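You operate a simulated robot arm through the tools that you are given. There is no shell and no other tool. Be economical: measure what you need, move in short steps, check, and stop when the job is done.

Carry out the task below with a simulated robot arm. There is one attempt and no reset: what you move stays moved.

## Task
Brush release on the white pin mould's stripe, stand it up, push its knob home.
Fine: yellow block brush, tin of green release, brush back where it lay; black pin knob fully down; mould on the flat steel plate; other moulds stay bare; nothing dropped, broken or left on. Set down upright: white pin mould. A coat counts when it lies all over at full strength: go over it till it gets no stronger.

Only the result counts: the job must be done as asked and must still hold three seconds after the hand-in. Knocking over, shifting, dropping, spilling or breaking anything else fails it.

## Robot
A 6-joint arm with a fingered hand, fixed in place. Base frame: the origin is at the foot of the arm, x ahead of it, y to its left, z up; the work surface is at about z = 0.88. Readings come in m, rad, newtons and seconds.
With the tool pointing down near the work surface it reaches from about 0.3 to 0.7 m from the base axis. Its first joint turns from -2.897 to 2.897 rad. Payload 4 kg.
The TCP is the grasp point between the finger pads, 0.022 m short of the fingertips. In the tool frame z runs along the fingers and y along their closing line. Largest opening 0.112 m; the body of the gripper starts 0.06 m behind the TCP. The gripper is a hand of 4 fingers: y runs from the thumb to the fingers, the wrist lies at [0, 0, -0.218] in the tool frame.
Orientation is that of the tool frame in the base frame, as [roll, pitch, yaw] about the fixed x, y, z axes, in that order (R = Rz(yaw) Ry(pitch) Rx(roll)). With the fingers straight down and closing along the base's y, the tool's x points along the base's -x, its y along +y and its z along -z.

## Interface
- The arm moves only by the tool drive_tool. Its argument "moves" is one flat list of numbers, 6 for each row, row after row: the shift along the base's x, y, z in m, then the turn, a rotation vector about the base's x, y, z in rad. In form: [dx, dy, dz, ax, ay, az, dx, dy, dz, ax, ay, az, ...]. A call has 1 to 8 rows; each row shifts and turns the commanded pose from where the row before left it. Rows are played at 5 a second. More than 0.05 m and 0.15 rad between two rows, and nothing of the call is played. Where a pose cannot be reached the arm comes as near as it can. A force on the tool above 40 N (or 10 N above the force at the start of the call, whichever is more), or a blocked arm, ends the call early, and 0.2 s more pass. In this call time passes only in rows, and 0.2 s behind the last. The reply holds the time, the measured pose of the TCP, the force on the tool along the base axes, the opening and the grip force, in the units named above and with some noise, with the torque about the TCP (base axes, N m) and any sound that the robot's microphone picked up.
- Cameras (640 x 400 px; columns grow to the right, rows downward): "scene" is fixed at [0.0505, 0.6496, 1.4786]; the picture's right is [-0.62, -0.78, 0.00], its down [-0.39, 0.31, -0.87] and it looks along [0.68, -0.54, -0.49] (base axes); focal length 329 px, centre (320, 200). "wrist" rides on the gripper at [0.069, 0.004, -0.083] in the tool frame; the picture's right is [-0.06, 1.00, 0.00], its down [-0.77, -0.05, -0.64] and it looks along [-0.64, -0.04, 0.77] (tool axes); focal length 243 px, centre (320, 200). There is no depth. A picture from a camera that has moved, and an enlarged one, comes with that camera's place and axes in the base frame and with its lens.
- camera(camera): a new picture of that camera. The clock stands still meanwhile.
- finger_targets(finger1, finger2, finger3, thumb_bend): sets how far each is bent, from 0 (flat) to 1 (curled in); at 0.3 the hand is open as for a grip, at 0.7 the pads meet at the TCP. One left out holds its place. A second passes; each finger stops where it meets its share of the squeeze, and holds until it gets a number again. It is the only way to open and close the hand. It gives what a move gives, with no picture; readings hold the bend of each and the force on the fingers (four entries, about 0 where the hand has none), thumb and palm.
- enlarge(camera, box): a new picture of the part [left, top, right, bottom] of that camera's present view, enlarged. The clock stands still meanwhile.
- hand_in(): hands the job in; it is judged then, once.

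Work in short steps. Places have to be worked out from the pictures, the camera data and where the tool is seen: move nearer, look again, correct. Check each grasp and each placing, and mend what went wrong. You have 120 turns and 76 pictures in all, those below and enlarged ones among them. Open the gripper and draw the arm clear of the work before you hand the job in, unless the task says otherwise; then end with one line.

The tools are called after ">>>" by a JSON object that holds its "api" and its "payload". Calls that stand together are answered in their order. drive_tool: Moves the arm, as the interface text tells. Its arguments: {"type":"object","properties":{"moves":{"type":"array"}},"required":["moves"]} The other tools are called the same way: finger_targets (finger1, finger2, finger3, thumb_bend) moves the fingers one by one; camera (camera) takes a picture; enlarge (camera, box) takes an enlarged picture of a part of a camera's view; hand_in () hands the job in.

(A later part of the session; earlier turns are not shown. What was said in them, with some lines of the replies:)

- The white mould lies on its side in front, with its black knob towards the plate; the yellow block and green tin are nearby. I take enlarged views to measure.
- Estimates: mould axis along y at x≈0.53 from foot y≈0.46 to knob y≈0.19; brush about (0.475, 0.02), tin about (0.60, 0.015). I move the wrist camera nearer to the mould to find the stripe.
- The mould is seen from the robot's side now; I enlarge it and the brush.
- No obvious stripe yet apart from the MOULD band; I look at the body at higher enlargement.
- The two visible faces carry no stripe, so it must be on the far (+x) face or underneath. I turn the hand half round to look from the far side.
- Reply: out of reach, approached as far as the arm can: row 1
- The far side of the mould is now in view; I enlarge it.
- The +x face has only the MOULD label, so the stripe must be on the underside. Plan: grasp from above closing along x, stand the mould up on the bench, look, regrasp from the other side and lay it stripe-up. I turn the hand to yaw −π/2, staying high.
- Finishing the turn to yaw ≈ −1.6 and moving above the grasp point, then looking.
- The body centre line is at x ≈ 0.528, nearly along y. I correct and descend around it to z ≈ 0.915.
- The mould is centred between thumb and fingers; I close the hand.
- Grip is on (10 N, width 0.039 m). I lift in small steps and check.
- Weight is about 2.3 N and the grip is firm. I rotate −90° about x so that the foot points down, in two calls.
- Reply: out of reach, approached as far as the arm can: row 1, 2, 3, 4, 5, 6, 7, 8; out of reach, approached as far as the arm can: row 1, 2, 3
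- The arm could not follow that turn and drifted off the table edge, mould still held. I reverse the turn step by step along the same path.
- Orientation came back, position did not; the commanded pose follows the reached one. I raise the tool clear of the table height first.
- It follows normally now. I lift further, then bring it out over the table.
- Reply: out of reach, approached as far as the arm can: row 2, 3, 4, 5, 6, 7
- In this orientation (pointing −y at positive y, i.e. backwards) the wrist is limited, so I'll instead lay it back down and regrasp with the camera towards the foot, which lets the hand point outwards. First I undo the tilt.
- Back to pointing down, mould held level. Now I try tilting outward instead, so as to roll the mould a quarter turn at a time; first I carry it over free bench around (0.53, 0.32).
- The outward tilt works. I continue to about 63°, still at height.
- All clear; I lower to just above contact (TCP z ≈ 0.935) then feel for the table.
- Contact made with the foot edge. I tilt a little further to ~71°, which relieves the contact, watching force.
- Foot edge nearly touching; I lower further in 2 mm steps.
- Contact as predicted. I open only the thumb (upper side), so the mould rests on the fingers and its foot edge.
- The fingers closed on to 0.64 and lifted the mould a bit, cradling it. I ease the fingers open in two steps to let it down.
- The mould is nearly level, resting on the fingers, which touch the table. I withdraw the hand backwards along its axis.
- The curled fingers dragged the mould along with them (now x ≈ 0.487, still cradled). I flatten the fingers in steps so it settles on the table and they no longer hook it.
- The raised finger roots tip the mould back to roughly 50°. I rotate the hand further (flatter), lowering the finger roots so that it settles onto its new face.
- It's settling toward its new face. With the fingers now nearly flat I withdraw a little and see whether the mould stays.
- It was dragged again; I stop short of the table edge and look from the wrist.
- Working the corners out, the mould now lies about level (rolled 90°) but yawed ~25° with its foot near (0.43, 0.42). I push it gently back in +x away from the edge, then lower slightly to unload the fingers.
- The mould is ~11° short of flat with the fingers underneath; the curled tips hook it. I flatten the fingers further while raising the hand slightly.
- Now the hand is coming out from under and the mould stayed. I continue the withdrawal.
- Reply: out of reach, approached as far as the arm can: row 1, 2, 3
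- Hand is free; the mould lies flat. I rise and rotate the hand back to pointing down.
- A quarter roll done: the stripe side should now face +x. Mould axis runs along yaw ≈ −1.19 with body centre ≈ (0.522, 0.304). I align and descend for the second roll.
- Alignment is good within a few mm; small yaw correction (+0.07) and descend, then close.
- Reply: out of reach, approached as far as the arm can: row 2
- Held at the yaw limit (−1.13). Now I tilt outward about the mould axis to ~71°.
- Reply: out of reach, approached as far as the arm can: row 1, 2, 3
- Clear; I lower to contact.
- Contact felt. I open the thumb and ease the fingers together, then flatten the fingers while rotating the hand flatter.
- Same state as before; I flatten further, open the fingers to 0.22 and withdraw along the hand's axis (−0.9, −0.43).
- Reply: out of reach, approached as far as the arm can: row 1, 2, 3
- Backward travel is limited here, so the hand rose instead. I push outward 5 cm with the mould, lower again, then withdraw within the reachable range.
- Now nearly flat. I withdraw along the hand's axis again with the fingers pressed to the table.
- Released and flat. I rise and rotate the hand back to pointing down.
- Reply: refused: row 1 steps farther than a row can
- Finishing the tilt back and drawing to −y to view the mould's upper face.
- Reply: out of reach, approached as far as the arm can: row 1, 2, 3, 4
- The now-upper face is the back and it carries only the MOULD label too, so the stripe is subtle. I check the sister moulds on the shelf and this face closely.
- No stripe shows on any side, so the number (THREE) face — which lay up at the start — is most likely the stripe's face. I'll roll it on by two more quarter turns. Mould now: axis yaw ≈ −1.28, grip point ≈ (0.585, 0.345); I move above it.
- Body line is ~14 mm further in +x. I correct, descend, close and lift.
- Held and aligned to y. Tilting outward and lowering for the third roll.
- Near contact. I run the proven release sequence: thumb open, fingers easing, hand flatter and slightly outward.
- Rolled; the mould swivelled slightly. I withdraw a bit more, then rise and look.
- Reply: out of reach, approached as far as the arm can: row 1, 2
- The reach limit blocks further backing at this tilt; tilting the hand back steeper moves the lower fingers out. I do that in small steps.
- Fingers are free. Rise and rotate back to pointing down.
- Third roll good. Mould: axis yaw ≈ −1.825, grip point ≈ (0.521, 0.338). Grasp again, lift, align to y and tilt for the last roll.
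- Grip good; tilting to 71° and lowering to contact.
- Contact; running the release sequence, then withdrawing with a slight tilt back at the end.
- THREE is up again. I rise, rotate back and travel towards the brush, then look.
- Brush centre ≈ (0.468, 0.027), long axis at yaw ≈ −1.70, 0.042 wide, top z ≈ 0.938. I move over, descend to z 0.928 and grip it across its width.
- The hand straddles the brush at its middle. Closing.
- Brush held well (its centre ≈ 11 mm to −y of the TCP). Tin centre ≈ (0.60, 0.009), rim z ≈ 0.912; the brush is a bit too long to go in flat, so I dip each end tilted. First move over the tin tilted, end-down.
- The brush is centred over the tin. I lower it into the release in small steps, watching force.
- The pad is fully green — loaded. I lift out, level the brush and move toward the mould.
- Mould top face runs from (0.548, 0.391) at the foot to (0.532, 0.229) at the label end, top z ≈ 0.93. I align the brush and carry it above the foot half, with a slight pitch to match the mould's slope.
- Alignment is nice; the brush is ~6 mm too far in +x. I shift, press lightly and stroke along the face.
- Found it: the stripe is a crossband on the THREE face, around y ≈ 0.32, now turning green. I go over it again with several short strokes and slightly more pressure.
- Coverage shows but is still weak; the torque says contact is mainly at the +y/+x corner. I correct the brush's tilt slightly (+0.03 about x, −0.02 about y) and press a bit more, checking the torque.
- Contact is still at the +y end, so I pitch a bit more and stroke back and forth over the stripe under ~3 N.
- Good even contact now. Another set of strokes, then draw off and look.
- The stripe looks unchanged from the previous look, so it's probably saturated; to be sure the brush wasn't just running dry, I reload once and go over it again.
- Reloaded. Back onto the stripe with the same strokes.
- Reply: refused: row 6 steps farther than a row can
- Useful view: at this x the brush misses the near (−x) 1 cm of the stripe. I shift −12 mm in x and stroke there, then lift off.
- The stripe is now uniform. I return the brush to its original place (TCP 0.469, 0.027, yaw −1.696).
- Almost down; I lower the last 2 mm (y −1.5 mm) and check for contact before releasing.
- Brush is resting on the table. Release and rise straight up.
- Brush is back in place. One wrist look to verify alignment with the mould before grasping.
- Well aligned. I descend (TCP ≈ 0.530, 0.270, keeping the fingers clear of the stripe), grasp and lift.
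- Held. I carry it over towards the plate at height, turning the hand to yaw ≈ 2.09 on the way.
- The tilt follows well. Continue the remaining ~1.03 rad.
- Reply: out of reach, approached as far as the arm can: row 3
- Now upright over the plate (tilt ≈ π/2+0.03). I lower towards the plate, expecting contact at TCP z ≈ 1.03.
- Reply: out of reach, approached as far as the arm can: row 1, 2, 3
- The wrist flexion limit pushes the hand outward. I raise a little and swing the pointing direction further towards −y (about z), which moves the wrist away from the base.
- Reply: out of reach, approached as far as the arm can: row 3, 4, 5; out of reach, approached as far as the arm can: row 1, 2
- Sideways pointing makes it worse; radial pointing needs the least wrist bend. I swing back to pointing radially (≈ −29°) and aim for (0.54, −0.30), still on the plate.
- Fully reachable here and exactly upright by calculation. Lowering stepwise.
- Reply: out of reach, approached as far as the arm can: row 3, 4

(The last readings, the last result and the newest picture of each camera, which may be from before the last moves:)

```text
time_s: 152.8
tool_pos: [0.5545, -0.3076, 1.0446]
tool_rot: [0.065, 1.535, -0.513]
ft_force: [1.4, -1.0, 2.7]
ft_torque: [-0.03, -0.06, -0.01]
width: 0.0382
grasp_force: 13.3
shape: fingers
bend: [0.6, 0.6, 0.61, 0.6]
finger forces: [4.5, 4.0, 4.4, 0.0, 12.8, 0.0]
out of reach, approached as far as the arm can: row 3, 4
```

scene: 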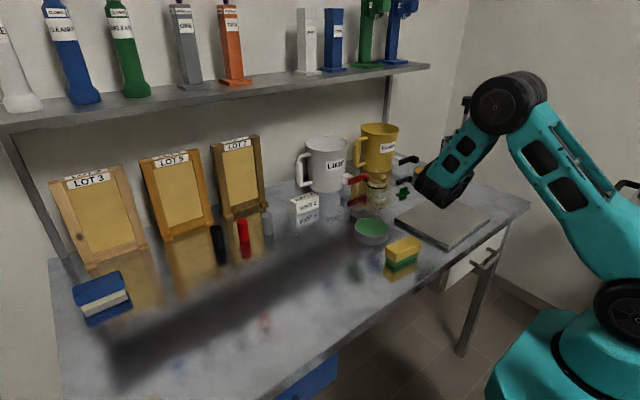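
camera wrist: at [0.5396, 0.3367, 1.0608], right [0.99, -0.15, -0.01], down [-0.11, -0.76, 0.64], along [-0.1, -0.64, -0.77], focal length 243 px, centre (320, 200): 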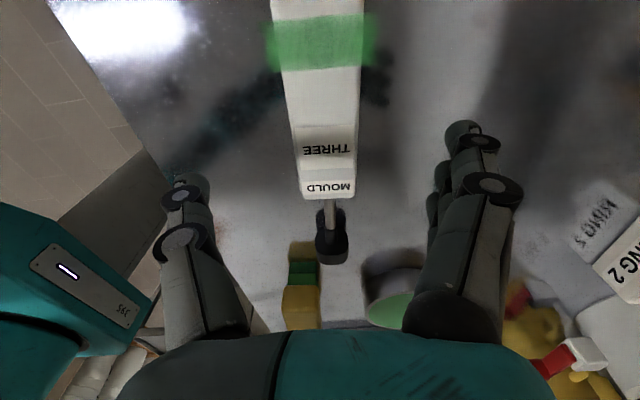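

Contact force reversed at z ≈ 1.045. I check where the foot stands.

>>> {"api": "enlarge", "payload": {"camera": "scene", "box": [370, 110, 510, 250]}}

```text
2.86 times, centred on (440, 180) of scene
camera zoom: at [0.0505, 0.6496, 1.4786], right [-0.62, -0.78, 0.0], down [-0.39, 0.31, -0.87], along [0.68, -0.54, -0.49], focal length 940 px, centre (-23, 257)
```

zoom: 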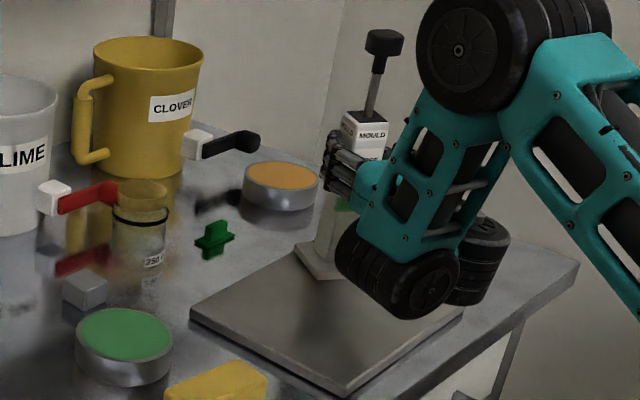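

It stands upright on the plate but only ~7 mm from the plate's back edge. I lift slightly, ease the tilt by 0.06 rad and bring it ~2 cm inward before setting down.

>>> {"api": "drive_tool", "payload": {"moves": [0, 0, 0.008, 0, 0, 0, -0.008, 0.006, 0, 0.029, 0.052, 0, -0.008, 0.006, 0, 0, 0, 0, -0.006, 0.006, 0, 0, 0, 0]}}

>>> {"api": "drive_tool", "payload": {"moves": [0, 0, -0.004, 0, 0, 0, 0, 0, -0.003, 0, 0, 0]}}

```text
time_s: 153.8
tool_pos: [0.5321, -0.2911, 1.0514]
tool_rot: [-3.053, 1.544, 2.65]
ft_force: [-0.8, -0.8, -3.0]
ft_torque: [0.0, 0.0, 0.0]
width: 0.0379
grasp_force: 13.5
shape: fingers
bend: [0.6, 0.6, 0.61, 0.6]
finger forces: [4.2, 4.1, 4.5, 0.0, 12.8, 0.0]
```

```text
time_s: 154.4
tool_pos: [0.5351, -0.2914, 1.0466]
tool_rot: [-3.068, 1.54, 2.634]
ft_force: [-1.0, -0.1, -1.8]
ft_torque: [0.01, 0.02, -0.02]
width: 0.0379
grasp_force: 12.7
shape: fingers
bend: [0.6, 0.6, 0.61, 0.6]
finger forces: [4.2, 4.1, 4.5, 0.1, 12.7, 0.0]
out of reach, approached as far as the arm can: row 2
```

Now 2 cm further in. Lower the last millimetres.

>>> {"api": "drive_tool", "payload": {"moves": [0, 0, -0.002, 0, 0, 0, 0, 0, -0.002, 0, 0, 0]}}

```text
time_s: 155.0
tool_pos: [0.5371, -0.2938, 1.0439]
tool_rot: [-3.044, 1.546, 2.658]
ft_force: [-1.8, -0.4, 4.2]
ft_torque: [-0.06, -0.07, -0.03]
width: 0.038
grasp_force: 12.9
shape: fingers
bend: [0.61, 0.61, 0.61, 0.6]
finger forces: [4.2, 3.9, 4.2, 0.0, 13.8, 0.1]
```

Firm contact. I open the fingers slightly so that the mould settles on its foot while still guarded.

>>> {"api": "finger_targets", "payload": {"finger1": 0.55, "finger2": 0.55, "finger3": 0.55, "thumb_bend": 0.55}}

>>> {"api": "finger_targets", "payload": {"finger1": 0.3, "finger2": 0.3, "finger3": 0.3, "thumb_bend": 0.3}}

>>> {"api": "enlarge", "payload": {"camera": "scene", "box": [370, 110, 510, 250]}}

```text
time_s: 156.0
tool_pos: [0.5371, -0.2932, 1.0432]
tool_rot: [-3.068, 1.544, 2.637]
ft_force: [-0.6, 0.3, -0.3]
ft_torque: [0.02, -0.02, -0.02]
width: 0.0438
grasp_force: 0.0
shape: fingers
bend: [0.55, 0.55, 0.55, 0.55]
finger forces: [0.1, 0.0, 0.0, 0.1, 0.0, 0.1]
```

```text
time_s: 157.0
tool_pos: [0.5368, -0.2925, 1.0445]
tool_rot: [-3.068, 1.545, 2.636]
ft_force: [-0.1, 0.0, -0.2]
ft_torque: [-0.04, 0.02, -0.02]
width: 0.1125
grasp_force: 0.0
shape: fingers
bend: [0.3, 0.3, 0.3, 0.3]
finger forces: [0.0, 0.0, 0.0, 0.1, 0.0, 0.0]
```

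```text
2.86 times, centred on (440, 180) of scene
camera zoom: at [0.0505, 0.6496, 1.4786], right [-0.62, -0.78, 0.0], down [-0.39, 0.31, -0.87], along [0.68, -0.54, -0.49], focal length 940 px, centre (-23, 257)
```

zoom: 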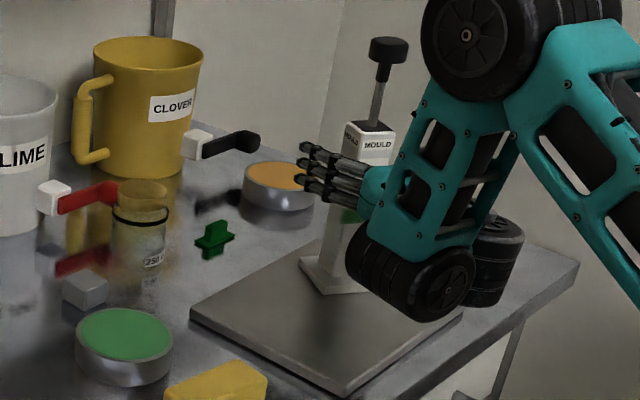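

The mould stands upright on the plate and free. The hand can't back off at this height, so I raise it straight up (the knob passes between the open fingers), then back away.

>>> {"api": "drive_tool", "payload": {"moves": [0, 0, 0.02, 0, 0, 0, 0, 0, 0.02, 0, 0, 0, 0, 0, 0.02, 0, 0, 0]}}

```text
time_s: 157.8
tool_pos: [0.5353, -0.2915, 1.103]
tool_rot: [-3.081, 1.549, 2.622]
ft_force: [-0.3, -0.5, -0.5]
ft_torque: [0.03, 0.0, 0.0]
width: 0.1129
grasp_force: 0.2
shape: fingers
bend: [0.3, 0.3, 0.3, 0.3]
finger forces: [0.0, 0.1, 0.1, 0.0, 0.1, 0.0]
```

Clear so far. Continue up past the knob, then rotate back towards pointing down while rising.

>>> {"api": "drive_tool", "payload": {"moves": [0, 0, 0.03, 0, 0, 0, 0, 0, 0.03, 0, 0, 0, 0, 0, 0.03, 0, 0, 0, 0, 0, 0.03, 0, 0, 0, 0, 0, 0.03, 0, 0, 0]}}

```text
time_s: 159.0
tool_pos: [0.5355, -0.2917, 1.253]
tool_rot: [-3.063, 1.547, 2.637]
ft_force: [-0.6, -0.3, -0.1]
ft_torque: [-0.02, 0.01, -0.02]
width: 0.1128
grasp_force: 0.0
shape: fingers
bend: [0.3, 0.3, 0.3, 0.3]
finger forces: [0.0, 0.0, 0.0, 0.1, 0.1, 0.0]
```

Clear of the knob. I rotate the hand to pointing down above the mould (axis ≈ (0.528, −0.288)), to press the knob with the palm between open fingers.

>>> {"api": "drive_tool", "payload": {"moves": [0, 0, 0, 0.0711, 0.1286, 0, 0, 0, 0, 0.0711, 0.1286, 0, 0, 0, 0, 0.0711, 0.1286, 0, 0, 0, 0, 0.0711, 0.1286, 0, 0, 0, 0, 0.0711, 0.1286, 0, 0, 0, -0.005, 0.0711, 0.1286, 0, 0, 0, -0.005, 0.0711, 0.1286, 0, -0.003, 0.002, -0.005, 0.0711, 0.1286, 0]}}

>>> {"api": "drive_tool", "payload": {"moves": [-0.002, 0.001, -0.01, 0.0711, 0.1286, 0, -0.002, 0.001, -0.01, 0.0711, 0.1286, 0, 0, 0, 0, 0.0371, 0.067, 0]}}

```text
time_s: 160.8
tool_pos: [0.5327, -0.2905, 1.2369]
tool_rot: [-3.067, 0.372, 2.637]
ft_force: [0.0, 0.4, 0.1]
ft_torque: [-0.02, -0.01, -0.01]
width: 0.1126
grasp_force: 0.1
shape: fingers
bend: [0.3, 0.3, 0.3, 0.3]
finger forces: [0.0, 0.2, 0.0, 0.0, 0.0, 0.0]
```

```text
time_s: 161.6
tool_pos: [0.5258, -0.2764, 1.2133]
tool_rot: [-3.064, -0.001, 2.636]
ft_force: [-1.3, -0.3, 0.8]
ft_torque: [0.0, 0.01, 0.0]
width: 0.1132
grasp_force: 0.1
shape: fingers
bend: [0.3, 0.3, 0.3, 0.3]
finger forces: [0.0, 0.0, 0.0, 0.1, 0.0, 0.0]
out of reach, approached as far as the arm can: row 1, 2
```

I correct the small roll error, centre over the mould and look with the wrist camera.

>>> {"api": "drive_tool", "payload": {"moves": [0.001, -0.006, -0.01, 0.068, -0.0375, 0, 0.001, -0.006, -0.01, 0, 0, 0]}}

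>>> {"api": "camera", "payload": {"camera": "wrist"}}

```text
time_s: 162.2
tool_pos: [0.5297, -0.2887, 1.1941]
tool_rot: [3.14, 0.0, 2.639]
ft_force: [0.1, 0.2, -1.3]
ft_torque: [-0.02, 0.02, -0.04]
width: 0.1128
grasp_force: 0.0
shape: fingers
bend: [0.3, 0.3, 0.3, 0.3]
finger forces: [0.1, 0.1, 0.1, 0.1, 0.0, 0.0]
```

```text
1 pictures are left
camera wrist: at [0.4696, -0.2516, 1.2771], right [0.54, 0.84, 0.0], down [0.64, -0.41, 0.64], along [0.54, -0.34, -0.77], focal length 243 px, centre (320, 200)
```

wrist: 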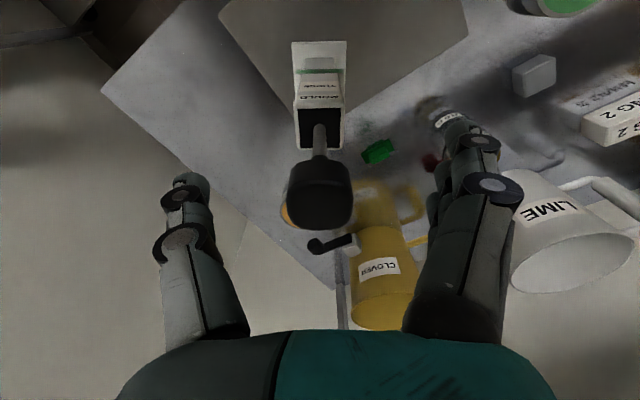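

Knob axis works out at ≈ (0.537, −0.292), top z ≈ 1.185. I centre there and lower the palm onto it.

>>> {"api": "drive_tool", "payload": {"moves": [0.007, -0.003, 0, 0, 0, 0, 0, 0, -0.03, 0, 0, 0, 0, 0, -0.02, 0, 0, 0, 0, 0, -0.01, 0, 0, 0]}}

>>> {"api": "drive_tool", "payload": {"moves": [0, 0, -0.005, 0, 0, 0, 0, 0, -0.005, 0, 0, 0]}}

```text
time_s: 163.2
tool_pos: [0.5358, -0.2929, 1.1333]
tool_rot: [3.139, 0.002, 2.638]
ft_force: [-0.3, 0.6, -0.2]
ft_torque: [0.03, -0.02, 0.01]
width: 0.1129
grasp_force: 0.1
shape: fingers
bend: [0.3, 0.3, 0.3, 0.3]
finger forces: [0.0, 0.0, 0.0, 0.1, 0.1, 0.1]
```

```text
time_s: 163.8
tool_pos: [0.5352, -0.2907, 1.1238]
tool_rot: [3.141, 0.002, 2.637]
ft_force: [-0.8, -0.3, -0.8]
ft_torque: [0.02, 0.03, -0.01]
width: 0.1128
grasp_force: 0.0
shape: fingers
bend: [0.3, 0.3, 0.3, 0.3]
finger forces: [0.0, 0.1, 0.1, 0.0, 0.0, 0.0]
```

No contact yet; lower further in 5 mm steps.

>>> {"api": "drive_tool", "payload": {"moves": [0, 0, -0.005, 0, 0, 0, 0, 0, -0.005, 0, 0, 0]}}

>>> {"api": "drive_tool", "payload": {"moves": [0, 0, -0.005, 0, 0, 0, 0, 0, -0.005, 0, 0, 0]}}

```text
time_s: 164.4
tool_pos: [0.536, -0.291, 1.1132]
tool_rot: [3.14, 0.001, 2.637]
ft_force: [-0.3, 0.8, 2.1]
ft_torque: [-0.02, -0.01, 0.0]
width: 0.1129
grasp_force: 1.5
shape: fingers
bend: [0.3, 0.3, 0.3, 0.3]
finger forces: [0.0, 0.0, 0.0, 0.0, 0.0, 3.2]
```

```text
time_s: 165.0
tool_pos: [0.5356, -0.2917, 1.1035]
tool_rot: [3.14, 0.001, 2.637]
ft_force: [0.4, 0.3, 3.3]
ft_torque: [-0.03, 0.0, -0.03]
width: 0.113
grasp_force: 1.1
shape: fingers
bend: [0.3, 0.3, 0.3, 0.3]
finger forces: [0.0, 0.1, 0.1, 0.0, 0.0, 3.1]
```

Palm contact, ~3 N, knob sliding in centred. Keep pushing in small steps until it bottoms.

>>> {"api": "drive_tool", "payload": {"moves": [0, 0, -0.005, 0, 0, 0, 0, 0, -0.005, 0, 0, 0, 0, 0, -0.005, 0, 0, 0, 0, 0, -0.005, 0, 0, 0]}}

>>> {"api": "drive_tool", "payload": {"moves": [0, 0, -0.004, 0, 0, 0, 0, 0, -0.004, 0, 0, 0, 0, 0, -0.004, 0, 0, 0]}}

```text
time_s: 166.0
tool_pos: [0.5355, -0.2921, 1.0822]
tool_rot: [3.14, 0.002, 2.638]
ft_force: [0.4, 0.0, 2.8]
ft_torque: [0.04, 0.06, 0.0]
width: 0.1129
grasp_force: 1.6
shape: fingers
bend: [0.3, 0.3, 0.3, 0.3]
finger forces: [0.0, 0.0, 0.0, 0.0, 0.0, 3.0]
```

```text
time_s: 166.8
tool_pos: [0.5349, -0.2919, 1.0705]
tool_rot: [3.14, 0.0, 2.636]
ft_force: [0.8, -0.7, 3.8]
ft_torque: [-0.02, 0.01, 0.03]
width: 0.1131
grasp_force: 2.4
shape: fingers
bend: [0.3, 0.3, 0.3, 0.3]
finger forces: [0.0, 0.0, 0.0, 0.1, 0.1, 4.2]
```

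>>> {"api": "drive_tool", "payload": {"moves": [0, 0, -0.003, 0, 0, 0, 0, 0, -0.003, 0, 0, 0]}}

>>> {"api": "drive_tool", "payload": {"moves": [0, 0, -0.003, 0, 0, 0, 0, 0, -0.003, 0, 0, 0]}}

```text
time_s: 167.4
tool_pos: [0.5364, -0.2918, 1.0685]
tool_rot: [3.14, 0.013, 2.638]
ft_force: [1.3, -0.6, 35.1]
ft_torque: [-0.07, -0.03, -0.02]
width: 0.113
grasp_force: 17.4
shape: fingers
bend: [0.3, 0.3, 0.3, 0.3]
finger forces: [0.0, 0.1, 0.0, 0.0, 0.1, 35.2]
```

```text
time_s: 167.7
tool_pos: [0.5367, -0.2924, 1.0695]
tool_rot: [3.141, 0.016, 2.64]
ft_force: [-1.8, 1.7, 14.2]
ft_torque: [-0.14, -0.18, -0.03]
width: 0.113
grasp_force: 6.8
shape: fingers
bend: [0.3, 0.3, 0.3, 0.3]
finger forces: [0.0, 0.1, 0.1, 0.0, 0.1, 14.4]
stopped in row 1: the force on the tool passed its limit at 49 N (the readings are from after the stop); the commanded pose is now the measured one
```

The knob has bottomed hard (35–49 N). I raise straight up and draw clear.

>>> {"api": "drive_tool", "payload": {"moves": [0, 0, 0.01, 0, 0, 0, 0, 0, 0.03, 0, 0, 0, 0, 0, 0.03, 0, 0, 0, 0, 0, 0.03, 0, 0, 0, 0, 0, 0.03, 0, 0, 0, -0.02, 0.01, 0.02, 0, 0, 0, -0.04, 0.02, 0, 0, 0, 0, -0.04, 0.02, 0, 0, 0, 0]}}

>>> {"api": "drive_tool", "payload": {"moves": [-0.03, -0.03, 0.02, 0, 0, 0, -0.02, -0.04, 0, 0, 0, 0, 0, -0.04, 0, 0, 0, 0]}}

>>> {"api": "camera", "payload": {"camera": "scene"}}

```text
time_s: 169.5
tool_pos: [0.4361, -0.2421, 1.2173]
tool_rot: [3.139, 0.01, 2.638]
ft_force: [0.7, 1.2, -0.2]
ft_torque: [0.01, 0.01, -0.02]
width: 0.1127
grasp_force: 0.0
shape: fingers
bend: [0.3, 0.3, 0.3, 0.3]
finger forces: [0.1, 0.0, 0.0, 0.1, 0.0, 0.0]
```

```text
time_s: 170.3
tool_pos: [0.386, -0.3532, 1.2396]
tool_rot: [3.14, 0.01, 2.638]
ft_force: [0.7, -0.6, 0.0]
ft_torque: [0.02, 0.0, -0.02]
width: 0.113
grasp_force: 0.0
shape: fingers
bend: [0.3, 0.3, 0.3, 0.3]
finger forces: [0.0, 0.1, 0.0, 0.0, 0.0, 0.0]
```

```text
0 pictures are left
```

scene: 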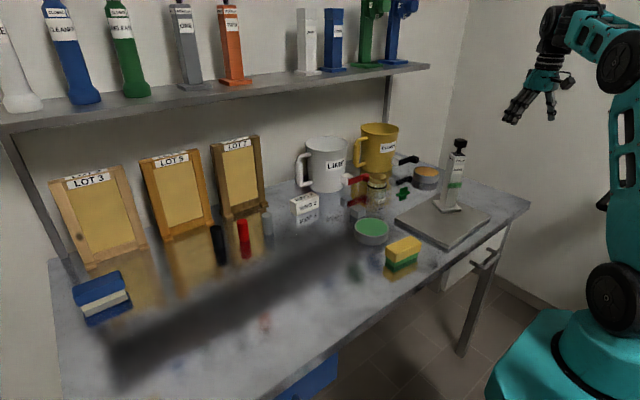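

The mould stands on the plate with its green stripe showing and its knob down. The brush is back in its place and the arm is clear, so I hand in.

>>> {"api": "hand_in", "payload": {}}

```text
The job is handed in.
```

I brushed green release on the white pin mould's stripe, stood the mould on the steel plate and pressed its knob until it bottomed. I put the yellow block brush back where it lay and handed the job in. The coat looked even over the whole stripe but I could only judge it by eye, and the mould stands near the plate's back edge.
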